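You operate a simulated robot arm through the tools that you are given. There is no shell and no other tool.

You are at the controls of a simulated two-armed robot. One attempt, no reset.

## Task
Swap the stub in the candlestick for the yellow candle.
Fine: raise the stub, slider right up, stand it on the gold coaster and leave the slider down. Set down upright: candle stub.

The check looks at the end state, three seconds after you hand in, the way a careful person would. Anything else that was tipped, shoved, dropped, spilled or broken makes it a failure.

## Robot
Two 7-joint arms with two-finger parallel grippers on one trunk that stands fixed in place. Base frame: the origin is at the foot of the trunk, x ahead of it, y to its left, z up. Lengths are in m, angles in rad, forces in N, time in s.
The left shoulder is at [0.06, 0.143, 0.926], the right one opposite. With the tool pointing down near the work surface each hand reaches from about 0.32 to 0.74 m from the base axis, measured 20 degrees to its own side. Payload 1.57 kg a hand.
Tool frame (each hand has its own): the origin (TCP) lies between the finger pads and is the grasp point; the fingertips stand 0.03 m ahead of it; z points along the fingers, y is the line along which they close. The gripper opens to 0.11 m. The fingers are 0.024 m wide and 0.012 m thick; the gripper's body (0.048 by 0.112 m) begins 0.078 m behind the TCP.
Orientation is told as [roll, pitch, yaw] about the base's x, y, z axes, in that order, counted from this pose: with the fingers straight down and closing along the base's y, the tool's x points along the base's -x, its y along +y and its z along -z.

## Interface
- The arms move only by the tool move_arm. It takes "left_steps", "right_steps" or both (then of equal length, played together; a hand with none holds still); each is a list of rows, each an object (a shift or turn left out is 0, a gripper value left out holds the last) with "slide": the shift along the tool's x, y, z in units of 500 mm (1.0 is 500 mm), a list of three; "rot": the turn, a rotation vector about the tool's x, y, z in units of 45 degrees (1.0 is 45 degrees), a list of three. In form: [{"slide": [dx, dy, dz], "rot": [rx, ry, rz]}, ...]. A call has 1 to 20 rows; each row is the pose to reach, as a shift and turn from the pose commanded when the call began, along the tool's axes at that moment. "left_fingers" and "right_fingers" are, for a hand that has rows, the opening, from 0 (shut) to 1 (fully open), set as the call begins (left out, the last holds). A call with a number of a shift or a turn outside -1 to 1 is refused whole. A row lasts 0.2 s, in which the tool goes at most 0.05 m and 0.15 rad; a call with a longer step from one row to the next is refused whole, and so is a gripper value outside its range. Where a pose cannot be reached the arm comes as near as it can. A force on the tool above 40 N (or 10 N above the force at the start of the call, whichever is more), or a blocked arm, ends the call early, and 0.2 s more pass. Each finger travels about 0.045 m/s and halts on what it meets, pressing with about 34 N; the grip force reading is that of the motor and also rises with nothing between the fingers. The clock runs only during rows and for 0.2 s after the last one: add rows that repeat a pose to give the fingers time. It gives the time, the measured TCP pose, the force on the tool (base axes), the opening and the grip force at its end, in the units of the frame above (readings bear some noise), with the torque about the TCP (base axes, N m) and any sound that the robot's microphone picked up, and new pictures: "views" is both (left out), scene, wrist or none (wrist: the cameras of the hands that moved).
- Cameras (640 x 400 px; columns grow to the right, rows downward): "scene" is now at [0.0476, 0.0181, 1.5344]; the picture's right is [0.22, -0.97, 0.00], its down [-0.72, -0.17, -0.67] and it looks along [0.65, 0.15, -0.74] (base axes); focal length 314 px, centre (320, 200). "left" rides on the left gripper at [0.07, -0.016, -0.141] in its tool frame; the picture's right is [0.23, 0.97, 0.00], its down [-0.86, 0.20, -0.48] and it looks along [-0.47, 0.11, 0.88] (tool axes); focal length 222 px, centre (320, 200). "right" rides on the right gripper at [0.07, 0.016, -0.141] in its tool frame; the picture's right is [-0.23, 0.97, 0.00], its down [-0.86, -0.20, -0.48] and it looks along [-0.47, -0.11, 0.88] (tool axes); focal length 222 px, centre (320, 200). There is no depth. A picture from a camera that has moved, and an enlarged one, comes with that camera's place and axes in the base frame and with its lens.
- slide_trunk(by): slides the trunk up (or, below 0, down) by that many m; the arms and the scene camera ride with it, the base frame stays. It gives what a move gives, with no picture.
- head_to(pan, tilt): turns the head with the scene camera to pan (to the left, within 1.501 rad either way) and tilt (down, from -0.506 to 1.204), counted from straight ahead of the robot. It gives what a move gives, and a new picture of the scene camera.
- zoom(camera, box): a new picture of the part [left, top, right, bottom] of that camera's present view, enlarged. The clock stands still meanwhile.
- finish_job(): hands the job in; it is judged then, once.

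Nothing tells you positions but the pictures and the camera data. Unless the task says otherwise, let go and move clear before handing in.

The tools are called after "Request:" as name(argument=value, ...) on one line, values as JSON. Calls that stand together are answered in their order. move_arm: Moves the arms, as the interface text tells. Its arguments: {"type":"object","properties":{"left_steps":{"type":"array","items":{"type":"object","properties":{"slide":{"type":"array","items":{"type":"number"}},"rot":{"type":"array","items":{"type":"number"}}}}},"left_fingers":{"type":"number"},"right_steps":{"type":"array","items":{"type":"object","properties":{"slide":{"type":"array","items":{"type":"number"}},"rot":{"type":"array","items":{"type":"number"}}}}},"right_fingers":{"type":"number"},"views":{"type":"string","enum":["both","scene","wrist","none"]}},"required":[]} The other tools are called the same way: slide_trunk (by) moves the trunk up or down; head_to (pan, tilt) turns the head that bears the scene camera; zoom (camera, box) takes an enlarged picture of a part of a camera's view; finish_job () hands the job in.

At the start:

```text
clock: 0.0
left_tcp_pos: [0.3916, 0.3042, 1.0567]
left_orientation: [-0.002, 0.001, -0.001]
left_force: [-0.2, 0.5, -0.1]
left_moment: [0.02, -0.03, 0.0]
left_opening: 0.1101
left_finger_force: 0.1
right_tcp_pos: [0.4389, -0.1422, 1.0724]
right_orientation: [0.0, 0.0, -0.001]
right_force: [-1.0, -0.3, 0.5]
right_moment: [0.02, -0.02, 0.02]
right_opening: 0.11
right_finger_force: 0.1
trunk travel left (down, up): [-0.525, 0.065]
head pan, tilt (commanded): [0.227, 0.838]
```

scene: 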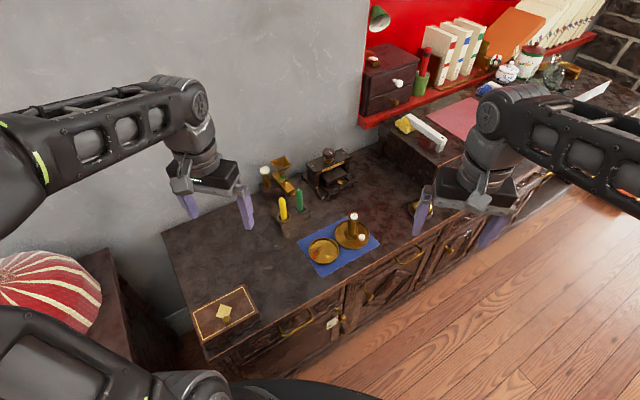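
right: 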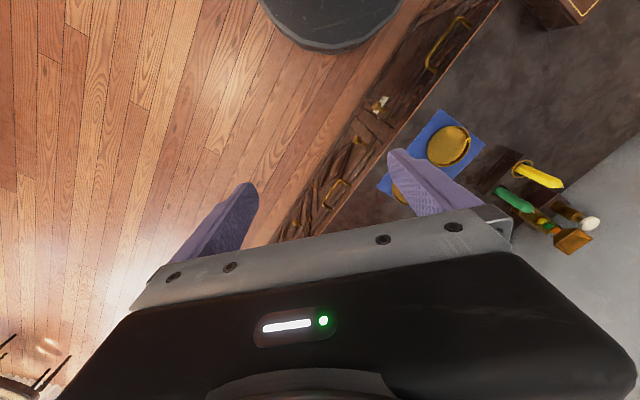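
left: 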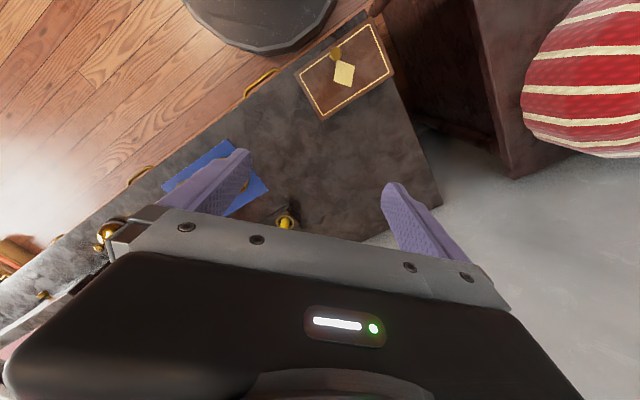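

I see a sideboard with a blue cloth bearing a gold coaster and a candlestick with a stub, and behind them a block with a yellow and a green candle. I will zoom in to see these before moving.

Request:
zoom(camera="scene", box=[240, 140, 400, 280])

Request:
zoom(camera="scene", box=[290, 200, 390, 280])

Request:
zoom(camera="right", box=[370, 90, 610, 260])

```text
2.86 times, centred on (320, 210) of scene
camera zoom: at [0.0476, 0.0181, 1.5344], right [0.22, -0.97, 0.0], down [-0.72, -0.17, -0.67], along [0.65, 0.15, -0.74], focal length 897 px, centre (320, 171)
```

zoom: 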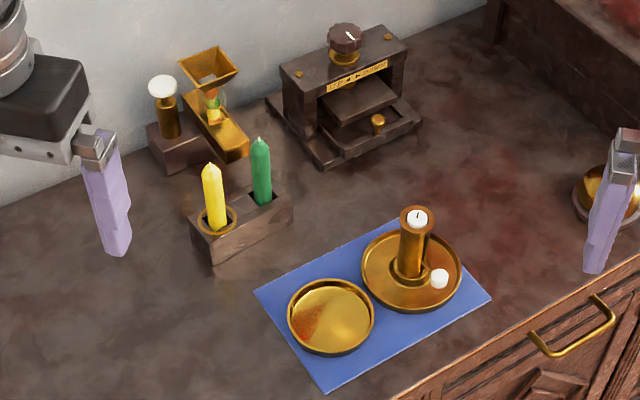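

```text
5.00 times, centred on (340, 240) of scene
camera zoom: at [0.0476, 0.0181, 1.5344], right [0.22, -0.97, 0.0], down [-0.72, -0.17, -0.67], along [0.65, 0.15, -0.74], focal length 1570 px, centre (220, 0)
```

zoom: 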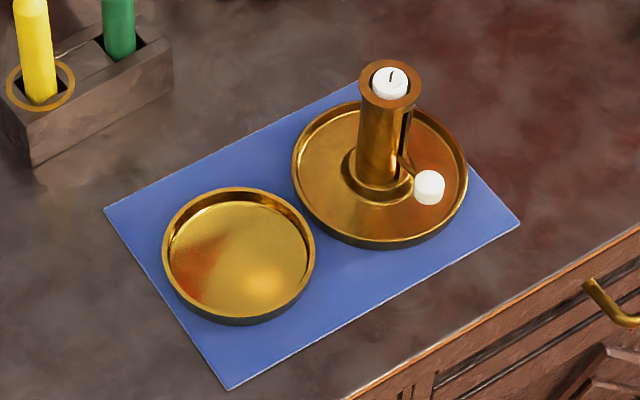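

```text
2.35 times, centred on (490, 175) of right
camera zoom: at [0.3687, -0.1253, 1.2133], right [0.23, 0.97, 0.0], down [0.86, -0.2, 0.48], along [0.47, -0.11, -0.88], focal length 523 px, centre (-80, 259)
```

zoom: 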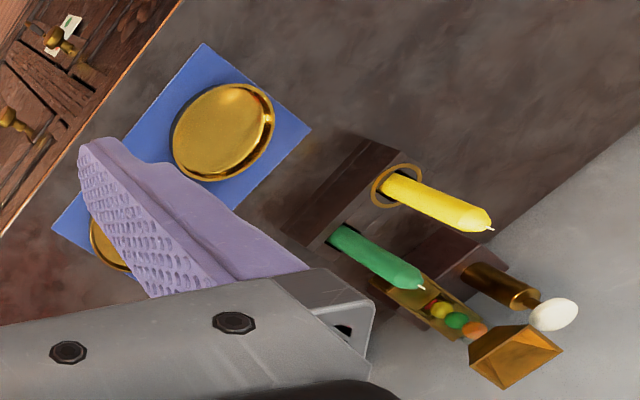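

The candlestick stands near (0.64, 0.05) with its top at about z 0.81, and its slider knob is low on the front-right side. The coaster is near (0.566, 0.124) and the yellow candle near (0.635, 0.265). I will bring the left hand high above the candlestick for a closer picture.

Request:
move_arm(left_steps=[{"slide": [-0.052, -0.061, 0.014]}, {"slide": [-0.104, -0.122, 0.028]}, {"slide": [-0.156, -0.183, 0.042]}, {"slide": [-0.208, -0.244, 0.056]}, {"slide": [-0.26, -0.305, 0.07]}, {"slide": [-0.312, -0.366, 0.084]}, {"slide": [-0.364, -0.427, 0.098]}, {"slide": [-0.416, -0.488, 0.112]}, {"slide": [-0.416, -0.488, 0.112]}], views="both")

```text
clock: 2.0
left_tcp_pos: [0.6006, 0.0607, 0.999]
left_orientation: [0.0, 0.0, 0.0]
left_force: [0.6, 1.0, 0.5]
left_moment: [-0.02, 0.01, 0.02]
left_opening: 0.1101
left_finger_force: 0.2
right_tcp_pos: [0.4394, -0.1399, 1.0722]
right_orientation: [0.001, 0.0, 0.0]
right_force: [-0.3, 0.8, 0.5]
right_moment: [-0.01, 0.0, 0.01]
right_opening: 0.1099
right_finger_force: 0.2
trunk travel left (down, up): [-0.525, 0.065]
head pan, tilt (commanded): [0.227, 0.838]
camera scene: at [0.0471, 0.0185, 1.5344], right [0.22, -0.97, 0.0], down [-0.72, -0.17, -0.67], along [0.65, 0.15, -0.74], focal length 314 px, centre (320, 200)
camera left: at [0.5306, 0.0441, 1.1399], right [-0.23, 0.97, 0.0], down [0.85, 0.2, 0.48], along [0.47, 0.11, -0.88], focal length 222 px, centre (320, 200)
```

scene: 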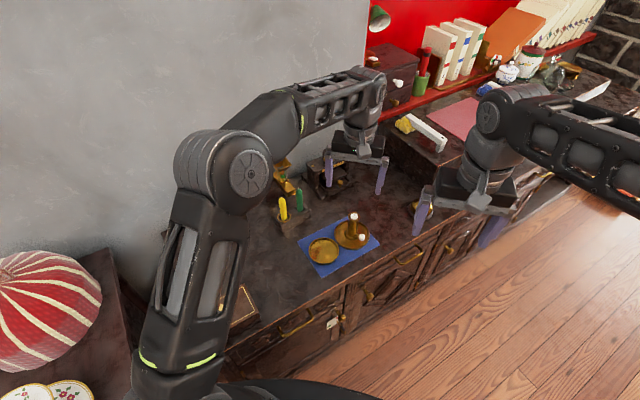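
left: 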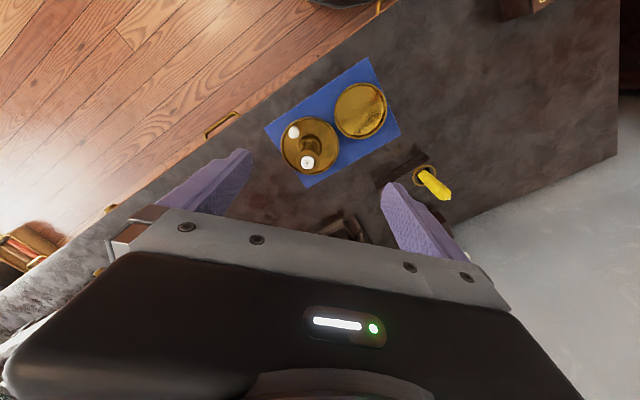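

The candlestick is between and ahead of the left fingers, with the slider knob on its near right side. I will enlarge this view to read its shape.

Request:
zoom(camera="left", box=[250, 90, 410, 190])

Request:
zoom(camera="left", box=[360, 130, 480, 210])

Request:
zoom(camera="left", box=[270, 105, 350, 185])

Request:
zoom(camera="scene", box=[330, 205, 375, 250])

```text
4.00 times, centred on (330, 140) of left
camera zoom: at [0.5306, 0.0441, 1.1399], right [-0.23, 0.97, 0.0], down [0.85, 0.2, 0.48], along [0.47, 0.11, -0.88], focal length 888 px, centre (280, 440)
```

zoom: 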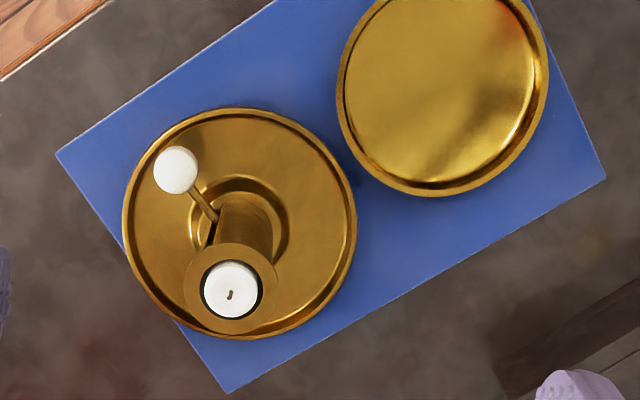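

```text
5.00 times, centred on (420, 170) of left
camera zoom: at [0.5306, 0.0441, 1.1399], right [-0.23, 0.97, 0.0], down [0.85, 0.2, 0.48], along [0.47, 0.11, -0.88], focal length 1111 px, centre (-180, 350)
```

zoom: 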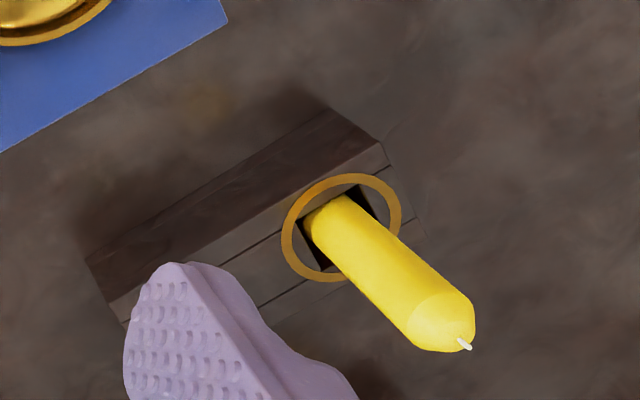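

```text
5.00 times, centred on (310, 145) of left
camera zoom: at [0.5306, 0.0441, 1.1399], right [-0.23, 0.97, 0.0], down [0.85, 0.2, 0.48], along [0.47, 0.11, -0.88], focal length 1111 px, centre (370, 475)
```

zoom: 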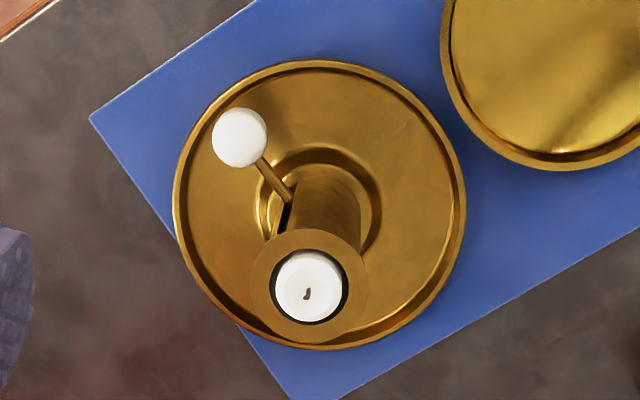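

```text
8.89 times, centred on (352, 228) of scene
camera zoom: at [0.0471, 0.0185, 1.5344], right [0.22, -0.97, 0.0], down [-0.72, -0.17, -0.67], along [0.65, 0.15, -0.74], focal length 2791 px, centre (31, -44)
```

zoom: 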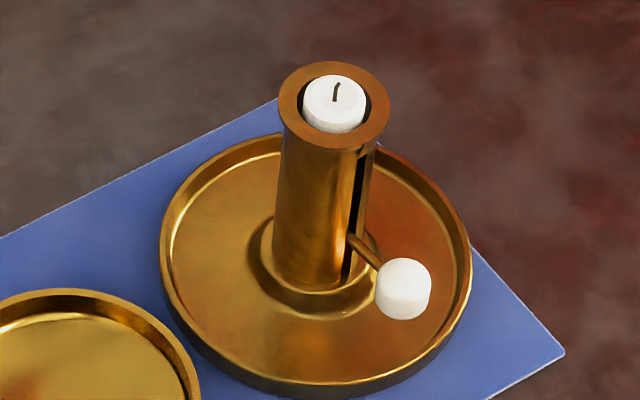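

The knob is a small white upright drum at about (0.625, 0.019, 0.735), on a rod through a slot in the tube, whose axis is about (0.645, 0.052). I will move the left hand aside and start swinging the right hand to a slanted approach from the front right.

Request:
move_arm(left_steps=[{"slide": [0.008, 0.056, 0]}, {"slide": [0.016, 0.112, 0]}, {"slide": [0.024, 0.168, 0]}, {"slide": [0.032, 0.224, 0]}, {"slide": [0.04, 0.28, 0]}, {"slide": [0.04, 0.28, 0]}], right_steps=[{"slide": [-0.024, 0.012, 0.04], "rot": [-0.0527, -0.1013, -0.1273]}, {"slide": [-0.048, 0.024, 0.08], "rot": [-0.1054, -0.2026, -0.2545]}, {"slide": [-0.072, 0.036, 0.12], "rot": [-0.1581, -0.3039, -0.3818]}, {"slide": [-0.096, 0.048, 0.16], "rot": [-0.2108, -0.4052, -0.5091]}, {"slide": [-0.12, 0.06, 0.2], "rot": [-0.2635, -0.5066, -0.6364]}, {"slide": [-0.12, 0.06, 0.2], "rot": [-0.2635, -0.5066, -0.6364]}], views="both")

```text
clock: 3.4
left_tcp_pos: [0.5798, 0.1994, 0.9986]
left_orientation: [0.001, 0.0, 0.001]
left_force: [1.0, 0.6, 0.4]
left_moment: [-0.02, -0.03, -0.03]
left_opening: 0.1101
left_finger_force: 0.1
right_tcp_pos: [0.5019, -0.1097, 0.9733]
right_orientation: [0.106, -0.433, 0.487]
right_force: [0.0, -0.6, 0.5]
right_moment: [0.04, -0.02, 0.02]
right_opening: 0.11
right_finger_force: 0.1
trunk travel left (down, up): [-0.525, 0.065]
head pan, tilt (commanded): [0.227, 0.838]
camera scene: at [0.0476, 0.0179, 1.5344], right [0.22, -0.97, 0.0], down [-0.72, -0.17, -0.67], along [0.65, 0.15, -0.74], focal length 314 px, centre (320, 200)
camera right: at [0.3915, -0.1668, 1.0728], right [-0.31, 0.93, 0.19], down [0.63, 0.05, 0.77], along [0.71, 0.36, -0.61], focal length 222 px, centre (320, 200)
camera left: at [0.5089, 0.1836, 1.1404], right [-0.23, 0.97, 0.0], down [0.86, 0.2, 0.48], along [0.47, 0.11, -0.88], focal length 222 px, centre (320, 200)
```

scene: 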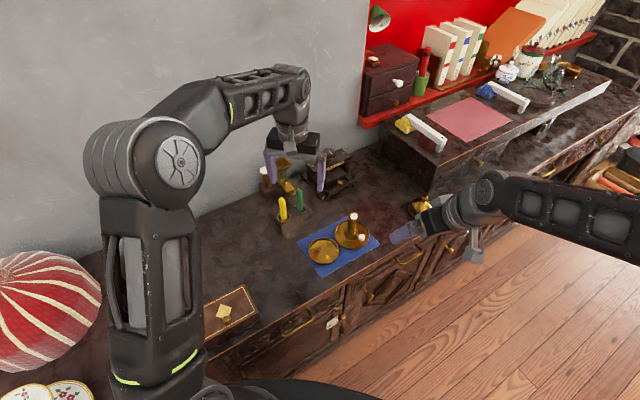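
right: 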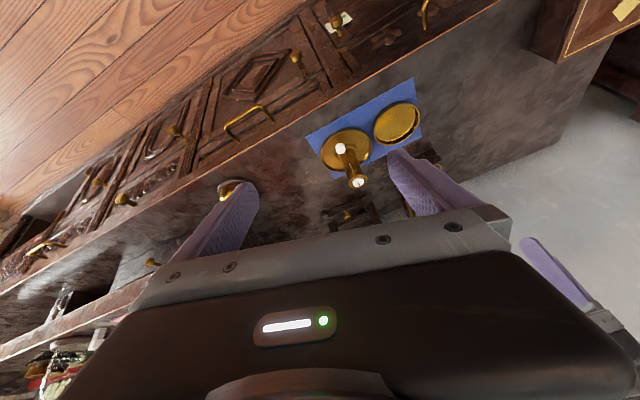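
left: 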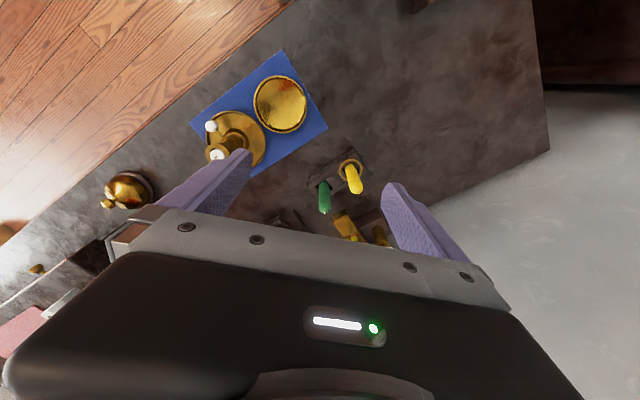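

The right hand is partway into its slant and the candlestick is in its view. I will finish the turn and come to about 12 cm short of the knob, with the fingers narrowed.

Request:
move_arm(right_steps=[{"slide": [-0.0094, -0.0006, 0.0712], "rot": [-0.0431, -0.0829, -0.1041]}, {"slide": [-0.0187, -0.0013, 0.1423], "rot": [-0.0862, -0.1658, -0.2083]}, {"slide": [-0.0281, -0.0019, 0.2135], "rot": [-0.1294, -0.2487, -0.3124]}, {"slide": [-0.0374, -0.0026, 0.2846], "rot": [-0.1725, -0.3316, -0.4166]}, {"slide": [-0.0468, -0.0032, 0.3558], "rot": [-0.2156, -0.4145, -0.5207]}, {"slide": [-0.0468, -0.0032, 0.3558], "rot": [-0.2156, -0.4145, -0.5207]}], right_fingers=0.4, views="both")

```text
clock: 4.8
left_tcp_pos: [0.5794, 0.2001, 0.9993]
left_orientation: [0.0, -0.001, 0.001]
left_force: [0.5, 0.1, 1.1]
left_moment: [-0.01, 0.01, -0.01]
left_opening: 0.1099
left_finger_force: 0.1
right_tcp_pos: [0.5774, -0.0513, 0.8219]
right_orientation: [-0.004, -0.788, 0.964]
right_force: [-0.1, -0.3, 0.6]
right_moment: [0.02, 0.03, -0.02]
right_opening: 0.044
right_finger_force: 0.0
trunk travel left (down, up): [-0.525, 0.065]
head pan, tilt (commanded): [0.227, 0.838]
camera scene: at [0.0473, 0.0184, 1.5344], right [0.22, -0.97, 0.0], down [-0.72, -0.17, -0.67], along [0.65, 0.15, -0.74], focal length 314 px, centre (320, 200)
camera right: at [0.4786, -0.1653, 0.872], right [-0.71, 0.69, 0.16], down [0.31, 0.1, 0.94], along [0.63, 0.72, -0.29], focal length 222 px, centre (320, 200)
```

scene: 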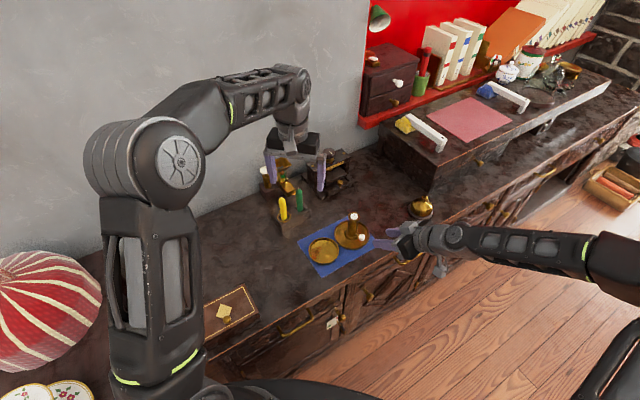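
right: 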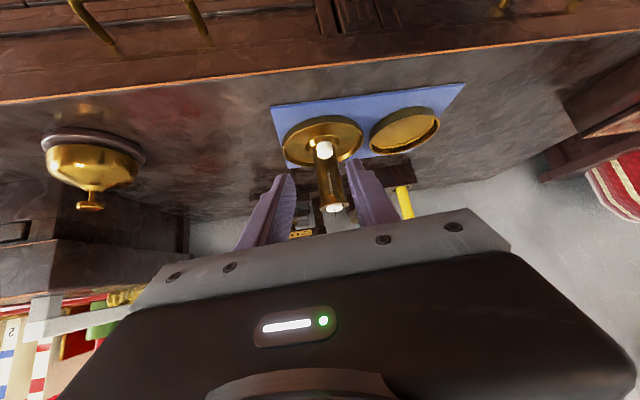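

The right hand is in its slanted pose, with the knob ahead between the fingers in its own upside-down view. I will enlarge that picture to refine the aim.

Request:
zoom(camera="right", box=[260, 90, 400, 230])

Request:
zoom(camera="scene", box=[320, 190, 440, 265])

```text
2.86 times, centred on (330, 160) of right
camera zoom: at [0.4786, -0.1653, 0.872], right [-0.71, 0.69, 0.16], down [0.31, 0.1, 0.94], along [0.63, 0.72, -0.29], focal length 635 px, centre (291, 314)
```

zoom: 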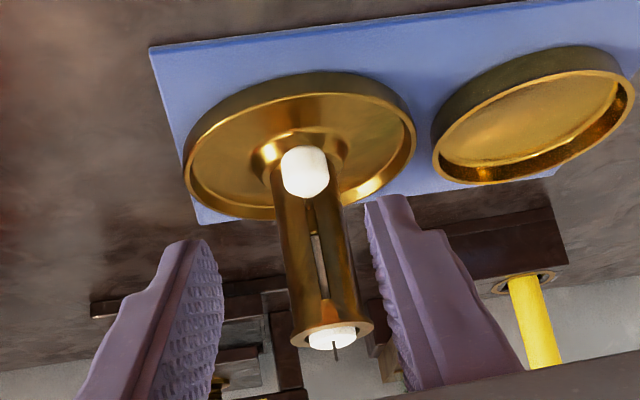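

```text
5.33 times, centred on (380, 228) of scene
camera zoom: at [0.0473, 0.0184, 1.5344], right [0.22, -0.97, 0.0], down [-0.72, -0.17, -0.67], along [0.65, 0.15, -0.74], focal length 1675 px, centre (0, 53)
```

zoom: 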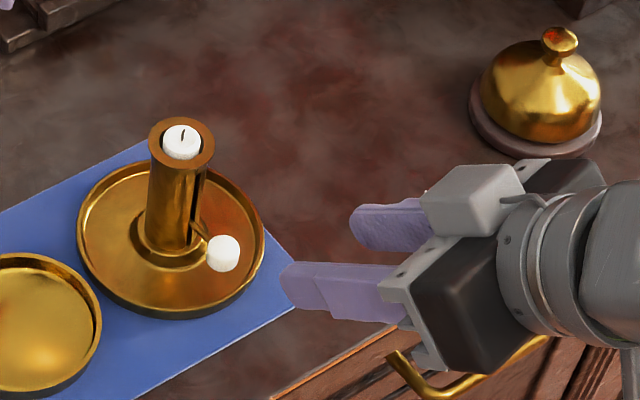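

Combining the three views puts the knob centre near (0.621, 0.0195, 0.741), with its rod pointing about 54° from ahead, which suits this approach. I will go half the way in and check again.

Request:
move_arm(right_steps=[{"slide": [-0.001, 0.003, 0.033]}, {"slide": [-0.002, 0.006, 0.066]}, {"slide": [-0.003, 0.009, 0.1]}, {"slide": [-0.003, 0.009, 0.1]}], views="both")

Request:
zoom(camera="right", box=[240, 90, 400, 230])

Request:
zoom(camera="scene", box=[320, 200, 400, 260])

Request:
zoom(camera="left", box=[130, 80, 270, 190])

```text
clock: 5.8
left_tcp_pos: [0.5793, 0.2008, 0.9992]
left_orientation: [0.0, 0.0, 0.0]
left_force: [-0.1, 0.5, 0.2]
left_moment: [0.02, 0.03, 0.01]
left_opening: 0.1101
left_finger_force: 0.1
right_tcp_pos: [0.594, -0.0193, 0.7873]
right_orientation: [-0.001, -0.785, 0.962]
right_force: [-0.1, 0.0, -0.3]
right_moment: [0.0, -0.06, -0.01]
right_opening: 0.0441
right_finger_force: 0.0
trunk travel left (down, up): [-0.525, 0.065]
head pan, tilt (commanded): [0.227, 0.838]
camera scene: at [0.0476, 0.018, 1.5344], right [0.22, -0.97, 0.0], down [-0.72, -0.17, -0.67], along [0.65, 0.15, -0.74], focal length 314 px, centre (320, 200)
camera right: at [0.4949, -0.133, 0.8365], right [-0.71, 0.69, 0.16], down [0.32, 0.1, 0.94], along [0.63, 0.72, -0.29], focal length 222 px, centre (320, 200)
```

scene: 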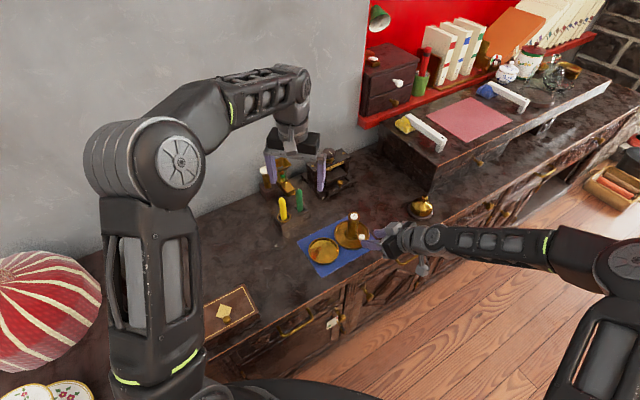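
right: 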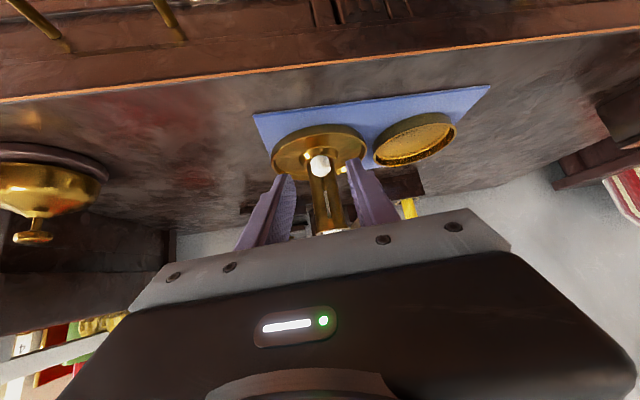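

```text
2.86 times, centred on (320, 160) of right
camera zoom: at [0.4949, -0.133, 0.8365], right [-0.71, 0.69, 0.16], down [0.32, 0.1, 0.94], along [0.63, 0.72, -0.29], focal length 635 px, centre (320, 314)
```

zoom: 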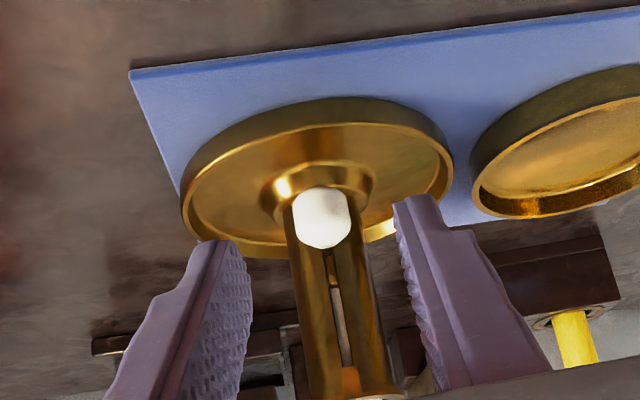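

```text
6.67 times, centred on (360, 230) of scene
camera zoom: at [0.0476, 0.018, 1.5344], right [0.22, -0.97, 0.0], down [-0.72, -0.17, -0.67], along [0.65, 0.15, -0.74], focal length 2094 px, centre (53, 0)
```

zoom: 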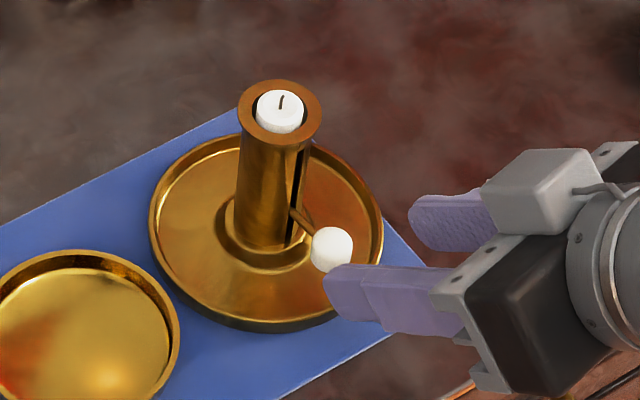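

```text
3.64 times, centred on (200, 135) of left
camera zoom: at [0.509, 0.1834, 1.1405], right [-0.23, 0.97, 0.0], down [0.86, 0.2, 0.48], along [0.47, 0.11, -0.88], focal length 808 px, centre (756, 436)
```

zoom: 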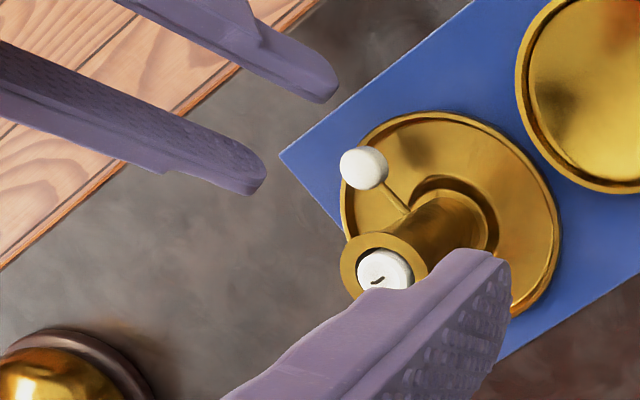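

The knob lies within a millimetre of the middle between the right fingers, about 6 cm ahead of the grasp point. I will advance 4.4 cm so that the finger ends straddle it.

Request:
move_arm(right_steps=[{"slide": [-0.0005, 0, 0.022]}, {"slide": [-0.001, 0, 0.044]}, {"slide": [-0.0015, 0, 0.066]}, {"slide": [-0.002, 0, 0.088]}, {"slide": [-0.002, 0, 0.088]}], views="wrist")

Request:
zoom(camera="right", box=[240, 90, 400, 230])

Request:
zoom(camera="scene", box=[320, 200, 400, 260])

Request:
zoom(camera="left", box=[130, 80, 270, 190])

```text
clock: 7.0
left_tcp_pos: [0.5799, 0.1996, 0.9995]
left_orientation: [0.0, 0.0, 0.0]
left_force: [0.0, -0.7, 0.2]
left_moment: [-0.03, 0.01, 0.02]
left_opening: 0.1101
left_finger_force: 0.1
right_tcp_pos: [0.6122, 0.0056, 0.7574]
right_orientation: [0.0, -0.785, 0.96]
right_force: [0.1, -1.1, -0.2]
right_moment: [0.01, -0.03, 0.01]
right_opening: 0.044
right_finger_force: 0.0
trunk travel left (down, up): [-0.525, 0.065]
head pan, tilt (commanded): [0.227, 0.838]
camera right: at [0.5121, -0.1063, 0.8073], right [-0.71, 0.69, 0.16], down [0.32, 0.1, 0.94], along [0.63, 0.72, -0.29], focal length 222 px, centre (320, 200)
```

right: 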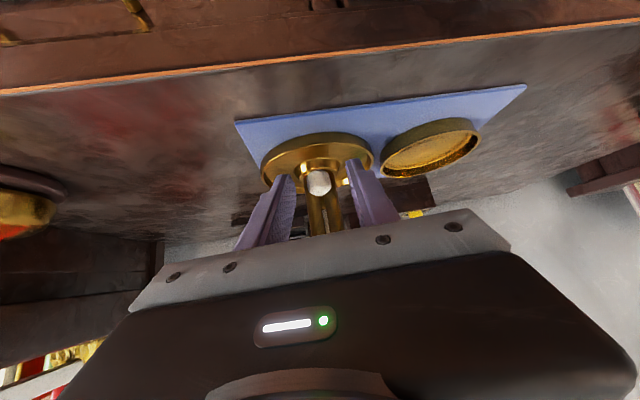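

```text
2.86 times, centred on (320, 160) of right
camera zoom: at [0.5121, -0.1063, 0.8073], right [-0.71, 0.69, 0.16], down [0.32, 0.1, 0.94], along [0.63, 0.72, -0.29], focal length 635 px, centre (320, 314)
```

zoom: 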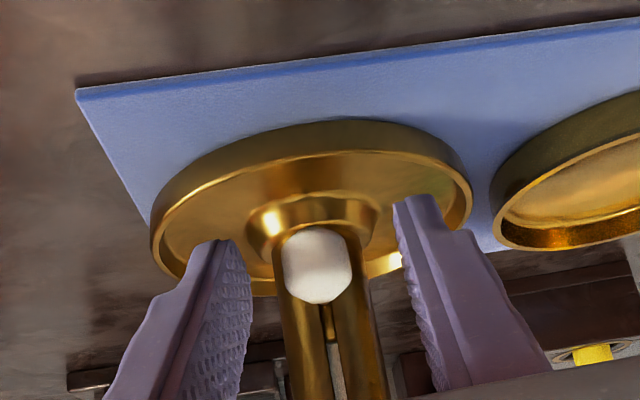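

```text
6.67 times, centred on (360, 230) of scene
camera zoom: at [0.0476, 0.0181, 1.5344], right [0.22, -0.97, 0.0], down [-0.72, -0.17, -0.67], along [0.65, 0.15, -0.74], focal length 2094 px, centre (53, 0)
```

zoom: 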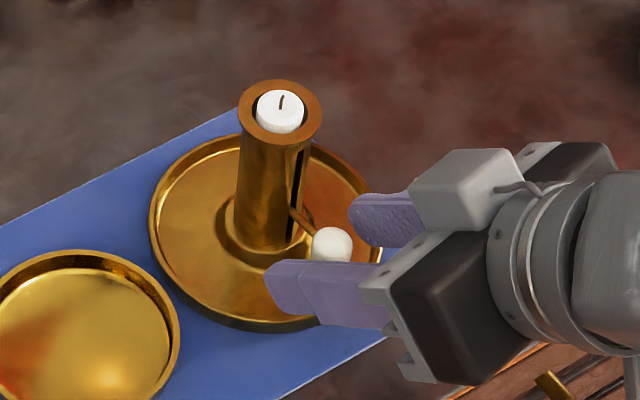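

```text
3.64 times, centred on (200, 135) of left
camera zoom: at [0.509, 0.1835, 1.1405], right [-0.23, 0.97, 0.0], down [0.86, 0.2, 0.48], along [0.47, 0.11, -0.88], focal length 808 px, centre (756, 436)
```

zoom: 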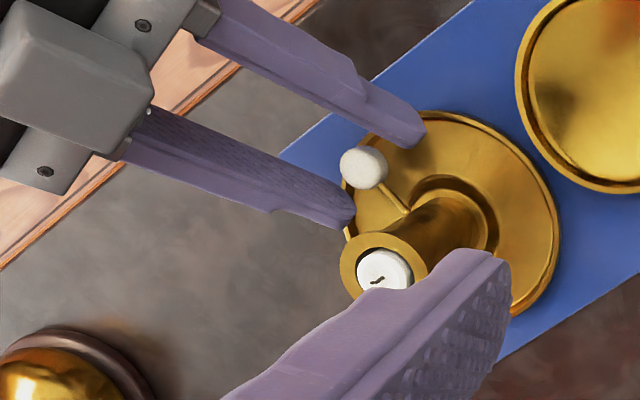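

The right finger ends now straddle the knob evenly, with no contact force. I will close them on it.

Request:
move_arm(right_steps=[{"slide": [0, 0, 0]}, {"slide": [0, 0, 0]}, {"slide": [0, 0, 0]}, {"slide": [0, 0, 0]}], right_fingers=0.1, views="wrist")

Request:
zoom(camera="right", box=[240, 90, 400, 230])

Request:
zoom(camera="scene", box=[320, 200, 400, 260])

```text
clock: 8.0
left_tcp_pos: [0.5785, 0.1995, 0.999]
left_orientation: [0.0, 0.001, 0.001]
left_force: [0.5, -0.3, -0.7]
left_moment: [-0.03, 0.05, -0.02]
left_opening: 0.1099
left_finger_force: 0.1
right_tcp_pos: [0.6119, 0.0051, 0.7571]
right_orientation: [-0.001, -0.785, 0.96]
right_force: [4.3, -2.1, -0.3]
right_moment: [-0.06, -0.1, -0.07]
right_opening: 0.0181
right_finger_force: 32.3
trunk travel left (down, up): [-0.525, 0.065]
head pan, tilt (commanded): [0.227, 0.838]
camera right: at [0.5127, -0.1069, 0.8075], right [-0.71, 0.69, 0.16], down [0.32, 0.1, 0.94], along [0.64, 0.72, -0.29], focal length 222 px, centre (320, 200)
```

right: 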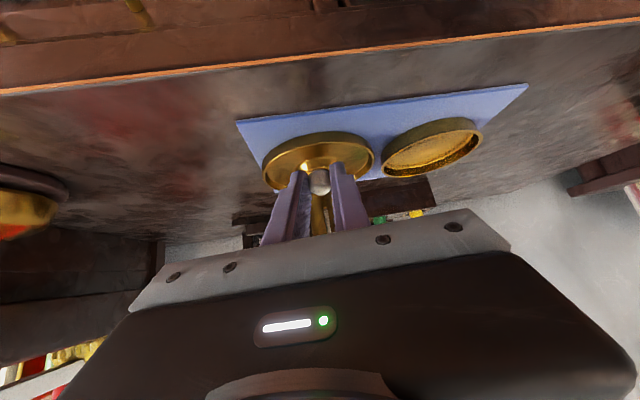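

```text
2.86 times, centred on (320, 160) of right
camera zoom: at [0.5127, -0.1069, 0.8075], right [-0.71, 0.69, 0.16], down [0.32, 0.1, 0.94], along [0.64, 0.72, -0.29], focal length 635 px, centre (320, 314)
```

zoom: 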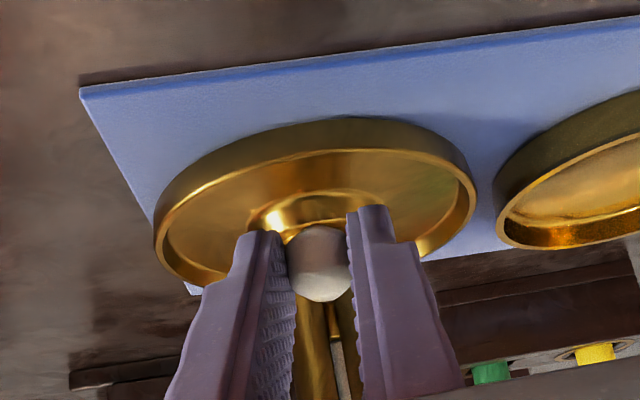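

```text
6.67 times, centred on (360, 230) of scene
camera zoom: at [0.0481, 0.0178, 1.5344], right [0.22, -0.97, 0.0], down [-0.72, -0.17, -0.67], along [0.65, 0.15, -0.74], focal length 2094 px, centre (53, 0)
```

zoom: 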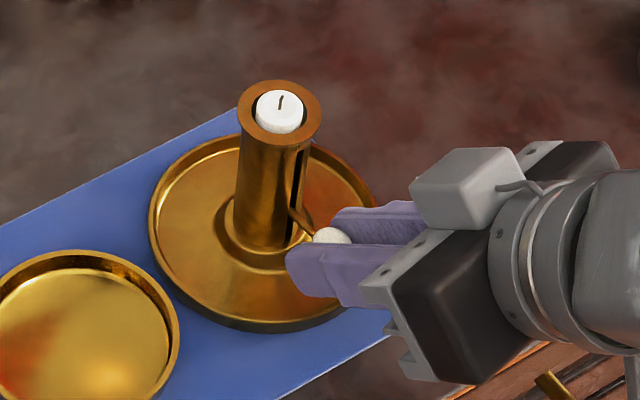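

The knob is gripped at an opening of 18 mm with a small sideways load. I will lift it 1 cm, easing the side load, and check whether only the slider and stub rise.

Request:
move_arm(right_steps=[{"slide": [-0.0035, -0.001, -0.0035]}, {"slide": [-0.0071, -0.002, -0.0071]}, {"slide": [-0.0106, -0.002, -0.0106]}, {"slide": [-0.0141, -0.002, -0.0141]}], views="wrist")

Request:
zoom(camera="scene", box=[320, 200, 400, 260])

Request:
zoom(camera="right", box=[240, 90, 400, 230])

```text
clock: 9.0
left_tcp_pos: [0.5799, 0.1996, 0.9981]
left_orientation: [0.0, 0.001, 0.0]
left_force: [0.0, 0.4, 0.5]
left_moment: [0.0, -0.04, 0.0]
left_opening: 0.1098
left_finger_force: 0.1
right_tcp_pos: [0.6113, 0.006, 0.7665]
right_orientation: [0.001, -0.786, 0.96]
right_force: [-1.2, 1.4, 0.2]
right_moment: [0.24, -0.17, 0.15]
right_opening: 0.0186
right_finger_force: 33.1
trunk travel left (down, up): [-0.525, 0.065]
head pan, tilt (commanded): [0.227, 0.838]
camera right: at [0.5116, -0.1066, 0.8168], right [-0.71, 0.69, 0.16], down [0.32, 0.1, 0.94], along [0.63, 0.72, -0.29], focal length 222 px, centre (320, 200)
```

right: 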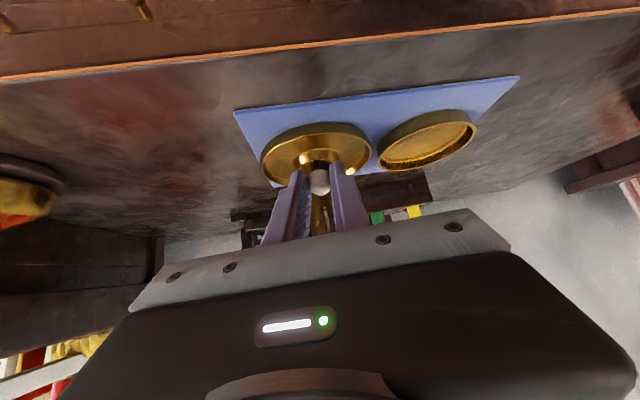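

```text
6.67 times, centred on (360, 230) of scene
camera zoom: at [0.0476, 0.0182, 1.5344], right [0.22, -0.97, 0.0], down [-0.72, -0.17, -0.67], along [0.65, 0.15, -0.74], focal length 2094 px, centre (53, 0)
```

zoom: 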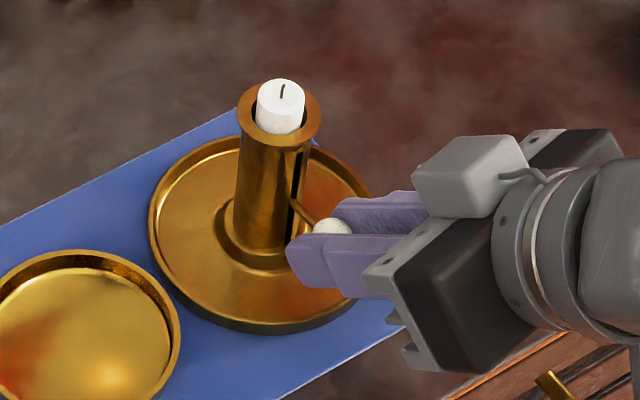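

```text
2.86 times, centred on (320, 160) of right
camera zoom: at [0.5116, -0.1066, 0.8168], right [-0.71, 0.69, 0.16], down [0.32, 0.1, 0.94], along [0.63, 0.72, -0.29], focal length 635 px, centre (320, 314)
```

zoom: 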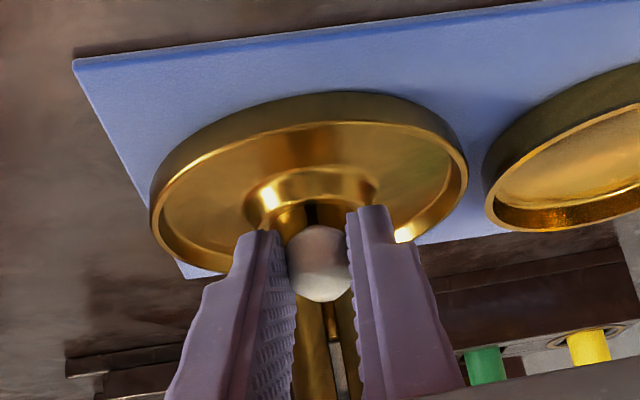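

Only the slider and stub rise while the candlestick stays put, and the force is near zero. I will lift a further 1.5 cm.

Request:
move_arm(right_steps=[{"slide": [-0.0053, 0, -0.0053]}, {"slide": [-0.0106, 0, -0.0106]}, {"slide": [-0.0159, 0, -0.0159]}, {"slide": [-0.0212, 0, -0.0212]}], views="wrist")

Request:
zoom(camera="scene", box=[320, 190, 400, 250])

Request:
zoom(camera="left", box=[130, 80, 270, 190])

```text
clock: 10.0
left_tcp_pos: [0.5792, 0.1994, 0.9985]
left_orientation: [0.0, 0.001, 0.001]
left_force: [0.0, -0.5, 1.0]
left_moment: [0.03, 0.02, -0.01]
left_opening: 0.1101
left_finger_force: 0.0
right_tcp_pos: [0.6108, 0.0082, 0.7814]
right_orientation: [0.0, -0.785, 0.962]
right_force: [-1.7, 1.9, -0.3]
right_moment: [0.07, -0.02, 0.12]
right_opening: 0.0185
right_finger_force: 32.7
trunk travel left (down, up): [-0.525, 0.065]
head pan, tilt (commanded): [0.227, 0.838]
camera right: at [0.5116, -0.1067, 0.8317], right [-0.71, 0.69, 0.16], down [0.32, 0.1, 0.94], along [0.63, 0.72, -0.29], focal length 222 px, centre (320, 200)
```

right: 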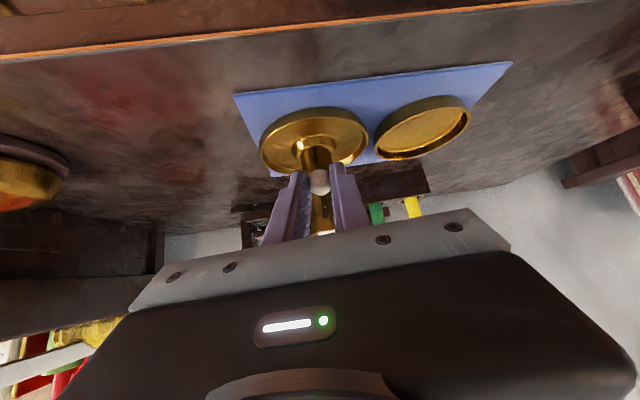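

```text
6.67 times, centred on (360, 220) of scene
camera zoom: at [0.0476, 0.0184, 1.5344], right [0.22, -0.97, 0.0], down [-0.72, -0.17, -0.67], along [0.65, 0.15, -0.74], focal length 2094 px, centre (53, 67)
```

zoom: 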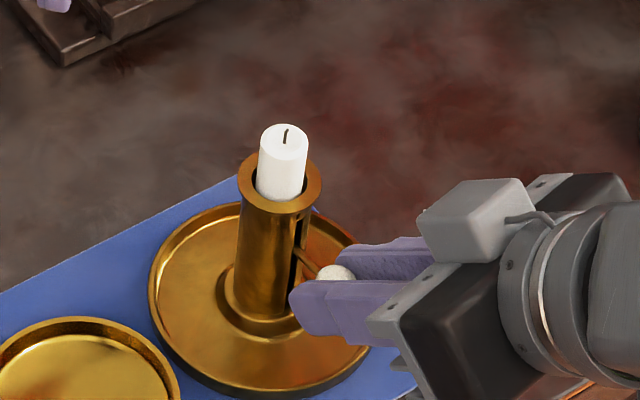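

```text
3.64 times, centred on (200, 135) of left
camera zoom: at [0.509, 0.1837, 1.1405], right [-0.23, 0.97, 0.0], down [0.86, 0.2, 0.48], along [0.47, 0.11, -0.88], focal length 808 px, centre (756, 436)
```

zoom: 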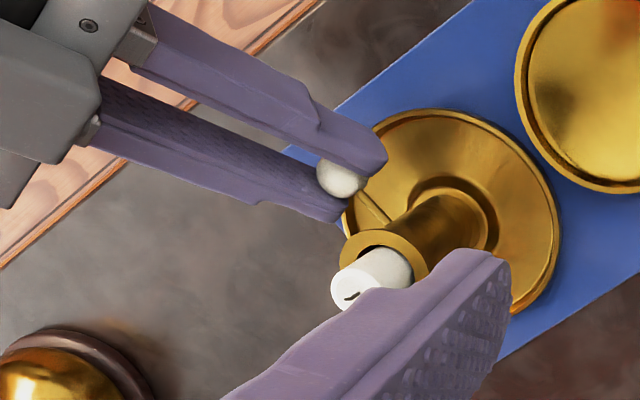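

The stub now stands about 3 cm clear and the slot still has some 2 cm left. I will lift another 1.2 cm.

Request:
move_arm(right_steps=[{"slide": [-0.0042, 0, -0.0042]}, {"slide": [-0.0085, 0, -0.0085]}, {"slide": [-0.0127, 0, -0.0127]}, {"slide": [-0.017, 0, -0.017]}], views="wrist")

Request:
zoom(camera="scene", box=[320, 190, 400, 250])

```text
clock: 11.0
left_tcp_pos: [0.5794, 0.1995, 0.9991]
left_orientation: [-0.001, -0.001, 0.001]
left_force: [-0.1, 0.0, 0.0]
left_moment: [0.01, 0.02, 0.0]
left_opening: 0.1102
left_finger_force: 0.1
right_tcp_pos: [0.6117, 0.0055, 0.7925]
right_orientation: [-0.001, -0.785, 0.959]
right_force: [0.6, 1.8, -0.3]
right_moment: [-0.06, 0.02, 0.15]
right_opening: 0.0186
right_finger_force: 32.7
trunk travel left (down, up): [-0.525, 0.065]
head pan, tilt (commanded): [0.227, 0.838]
camera right: at [0.5117, -0.108, 0.843], right [-0.7, 0.69, 0.16], down [0.32, 0.1, 0.94], along [0.63, 0.72, -0.29], focal length 222 px, centre (320, 200)
```

right: 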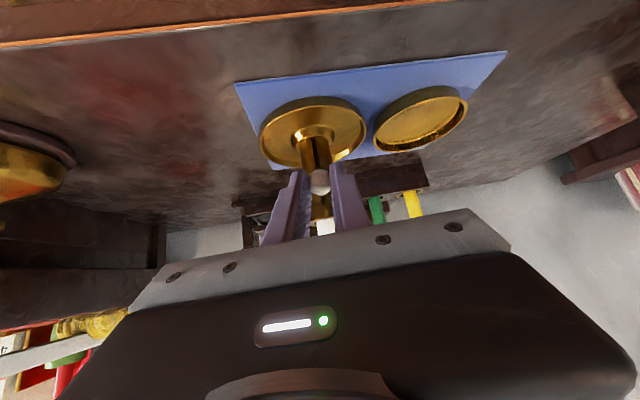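

```text
6.67 times, centred on (360, 220) of scene
camera zoom: at [0.0484, 0.0181, 1.5342], right [0.22, -0.97, 0.0], down [-0.72, -0.17, -0.67], along [0.65, 0.15, -0.74], focal length 2094 px, centre (53, 67)
```

zoom: 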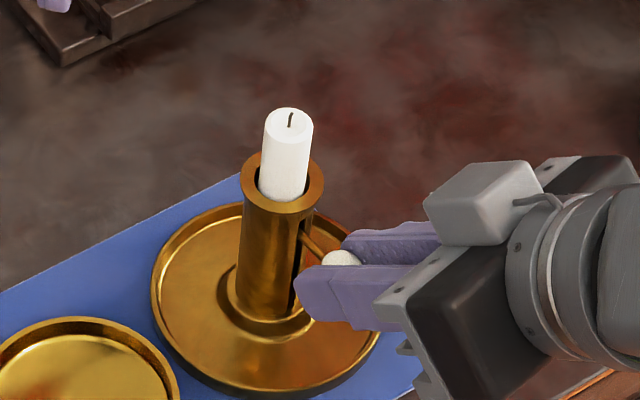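

The slider is nearly at the top of its slot. I will lift 5 mm more and watch the force.

Request:
move_arm(right_steps=[{"slide": [-0.0024, 0, -0.0024]}, {"slide": [-0.0047, 0, -0.0047]}, {"slide": [-0.0071, 0, -0.0071]}], views="wrist")

Request:
zoom(camera="scene", box=[330, 195, 386, 237])

Request:
zoom(camera="right", box=[240, 90, 400, 250])

```text
clock: 11.8
left_tcp_pos: [0.5794, 0.1993, 0.9989]
left_orientation: [0.0, 0.0, 0.0]
left_force: [0.1, 0.4, -0.5]
left_moment: [0.01, 0.0, 0.01]
left_opening: 0.1098
left_finger_force: 0.2
right_tcp_pos: [0.6097, 0.0072, 0.798]
right_orientation: [0.0, -0.785, 0.96]
right_force: [0.0, -0.6, -7.7]
right_moment: [-0.39, 0.31, -0.01]
right_opening: 0.0183
right_finger_force: 32.8
trunk travel left (down, up): [-0.525, 0.065]
head pan, tilt (commanded): [0.227, 0.838]
camera right: at [0.5108, -0.1071, 0.8487], right [-0.71, 0.69, 0.16], down [0.32, 0.1, 0.94], along [0.63, 0.72, -0.29], focal length 222 px, centre (320, 200)
```

right: 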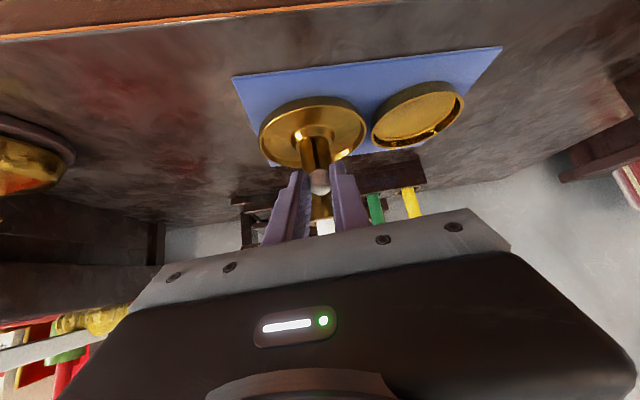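

```text
9.52 times, centred on (358, 216) of scene
camera zoom: at [0.0485, 0.0181, 1.5343], right [0.22, -0.97, 0.0], down [-0.72, -0.17, -0.67], along [0.65, 0.15, -0.74], focal length 2991 px, centre (-42, 48)
```

zoom: 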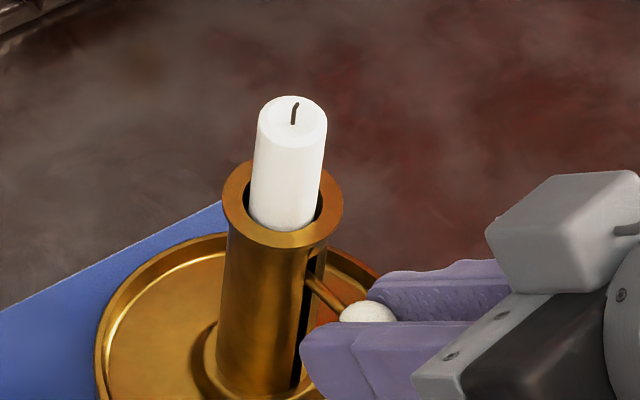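

```text
2.50 times, centred on (320, 170) of right
camera zoom: at [0.5108, -0.1071, 0.8487], right [-0.71, 0.69, 0.16], down [0.32, 0.1, 0.94], along [0.63, 0.72, -0.29], focal length 555 px, centre (320, 275)
```

zoom: 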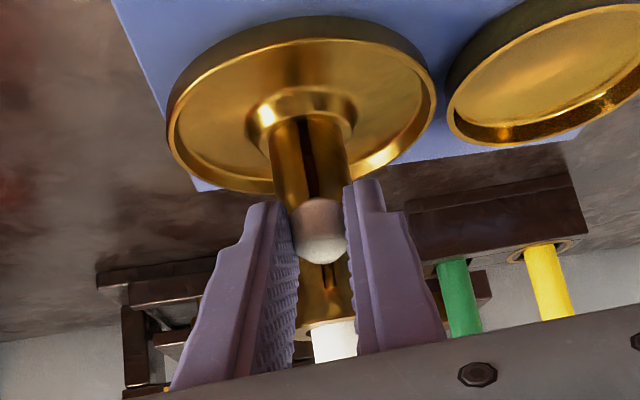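

The slider has met the top of its slot, as the downward 7.7 N shows. I will ease it by 1 mm and bring the left hand, turned 45° and partly closed, above the stub.

Request:
move_arm(left_steps=[{"slide": [-0.0187, -0.0421, 0.0143], "rot": [0, 0, -0.1429]}, {"slide": [-0.0375, -0.0842, 0.0286], "rot": [0, 0, -0.2857]}, {"slide": [-0.0562, -0.1263, 0.0429], "rot": [0, 0, -0.4286]}, {"slide": [-0.075, -0.1685, 0.0571], "rot": [0, 0, -0.5714]}, {"slide": [-0.0937, -0.2106, 0.0714], "rot": [0, 0, -0.7143]}, {"slide": [-0.1125, -0.2527, 0.0857], "rot": [0, 0, -0.8571]}, {"slide": [-0.1312, -0.2948, 0.1], "rot": [0, 0, -1.0]}, {"slide": [-0.1312, -0.2948, 0.1], "rot": [0, 0, -1.0]}], right_steps=[{"slide": [0.0014, 0, 0.0014]}, {"slide": [0.0014, 0, 0.0014]}, {"slide": [0.0014, 0, 0.0014]}, {"slide": [0.0014, 0, 0.0014]}, {"slide": [0.0014, 0, 0.0014]}, {"slide": [0.0014, 0, 0.0014]}, {"slide": [0.0014, 0, 0.0014]}, {"slide": [0.0014, 0, 0.0014]}], left_fingers=0.42, views="both")

Request:
zoom(camera="left", box=[240, 90, 400, 230])

Request:
zoom(camera="scene", box=[310, 160, 400, 240])

```text
clock: 13.6
left_tcp_pos: [0.6452, 0.0517, 0.9488]
left_orientation: [0.0, 0.001, 0.788]
left_force: [0.0, 0.0, -0.7]
left_moment: [0.0, 0.04, 0.02]
left_opening: 0.0462
left_finger_force: 0.1
right_tcp_pos: [0.61, 0.0057, 0.7963]
right_orientation: [0.0, -0.786, 0.959]
right_force: [-0.8, 0.4, -7.5]
right_moment: [-0.35, 0.24, 0.01]
right_opening: 0.0182
right_finger_force: 33.0
trunk travel left (down, up): [-0.525, 0.065]
head pan, tilt (commanded): [0.227, 0.838]
camera scene: at [0.0484, 0.0183, 1.5343], right [0.22, -0.97, 0.0], down [-0.72, -0.17, -0.67], along [0.65, 0.15, -0.74], focal length 314 px, centre (320, 200)
camera right: at [0.511, -0.107, 0.8479], right [-0.71, 0.69, 0.16], down [0.32, 0.1, 0.94], along [0.63, 0.72, -0.29], focal length 222 px, centre (320, 200)
camera left: at [0.6075, -0.009, 1.089], right [-0.85, 0.53, 0.0], down [0.46, 0.75, 0.48], along [0.25, 0.41, -0.88], focal length 222 px, centre (320, 200)
```

scene: 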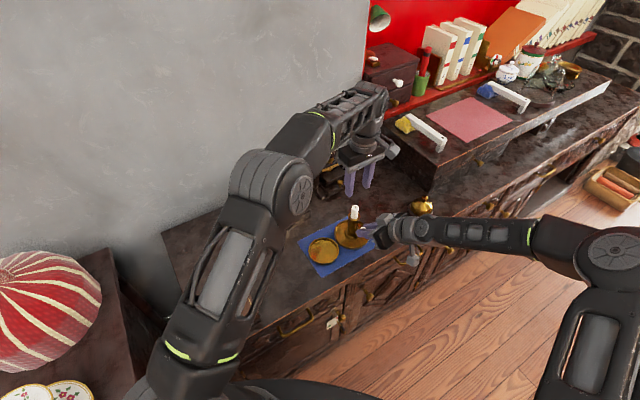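
right: 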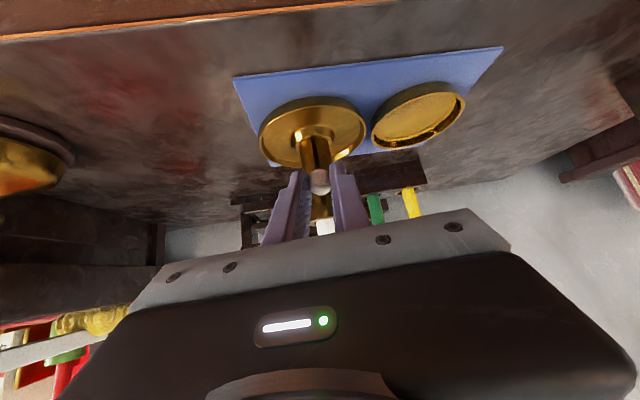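
left: 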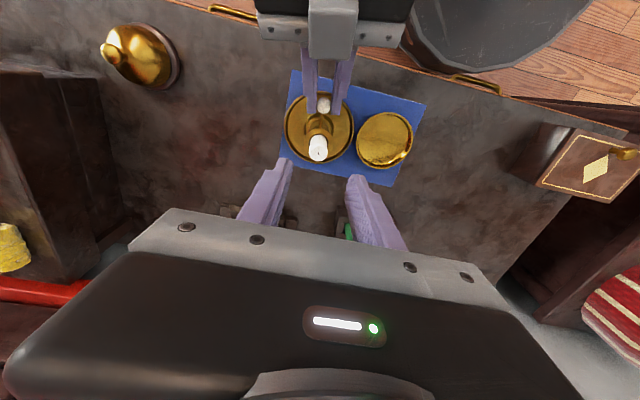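

```text
2.86 times, centred on (320, 160) of left
camera zoom: at [0.6075, -0.009, 1.089], right [-0.85, 0.53, 0.0], down [0.46, 0.75, 0.48], along [0.25, 0.41, -0.88], focal length 635 px, centre (320, 314)
```

zoom: 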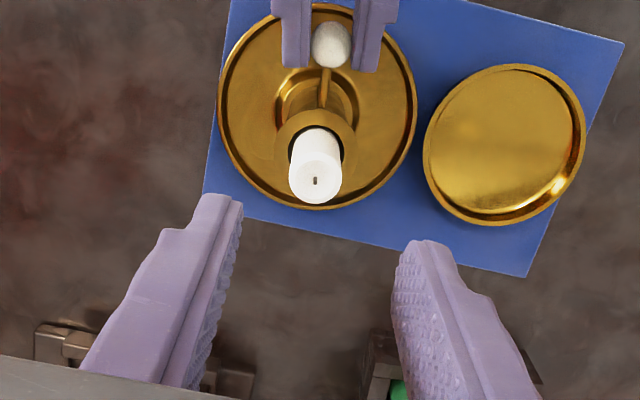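

```text
5.00 times, centred on (355, 200) of scene
camera zoom: at [0.0484, 0.0183, 1.5343], right [0.22, -0.97, 0.0], down [-0.72, -0.17, -0.67], along [0.65, 0.15, -0.74], focal length 1570 px, centre (145, 200)
```

zoom: 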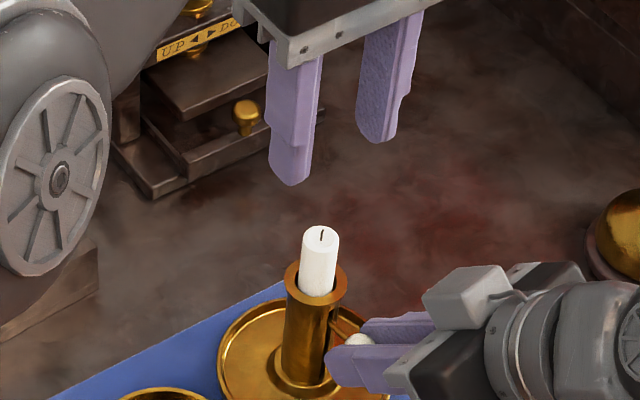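

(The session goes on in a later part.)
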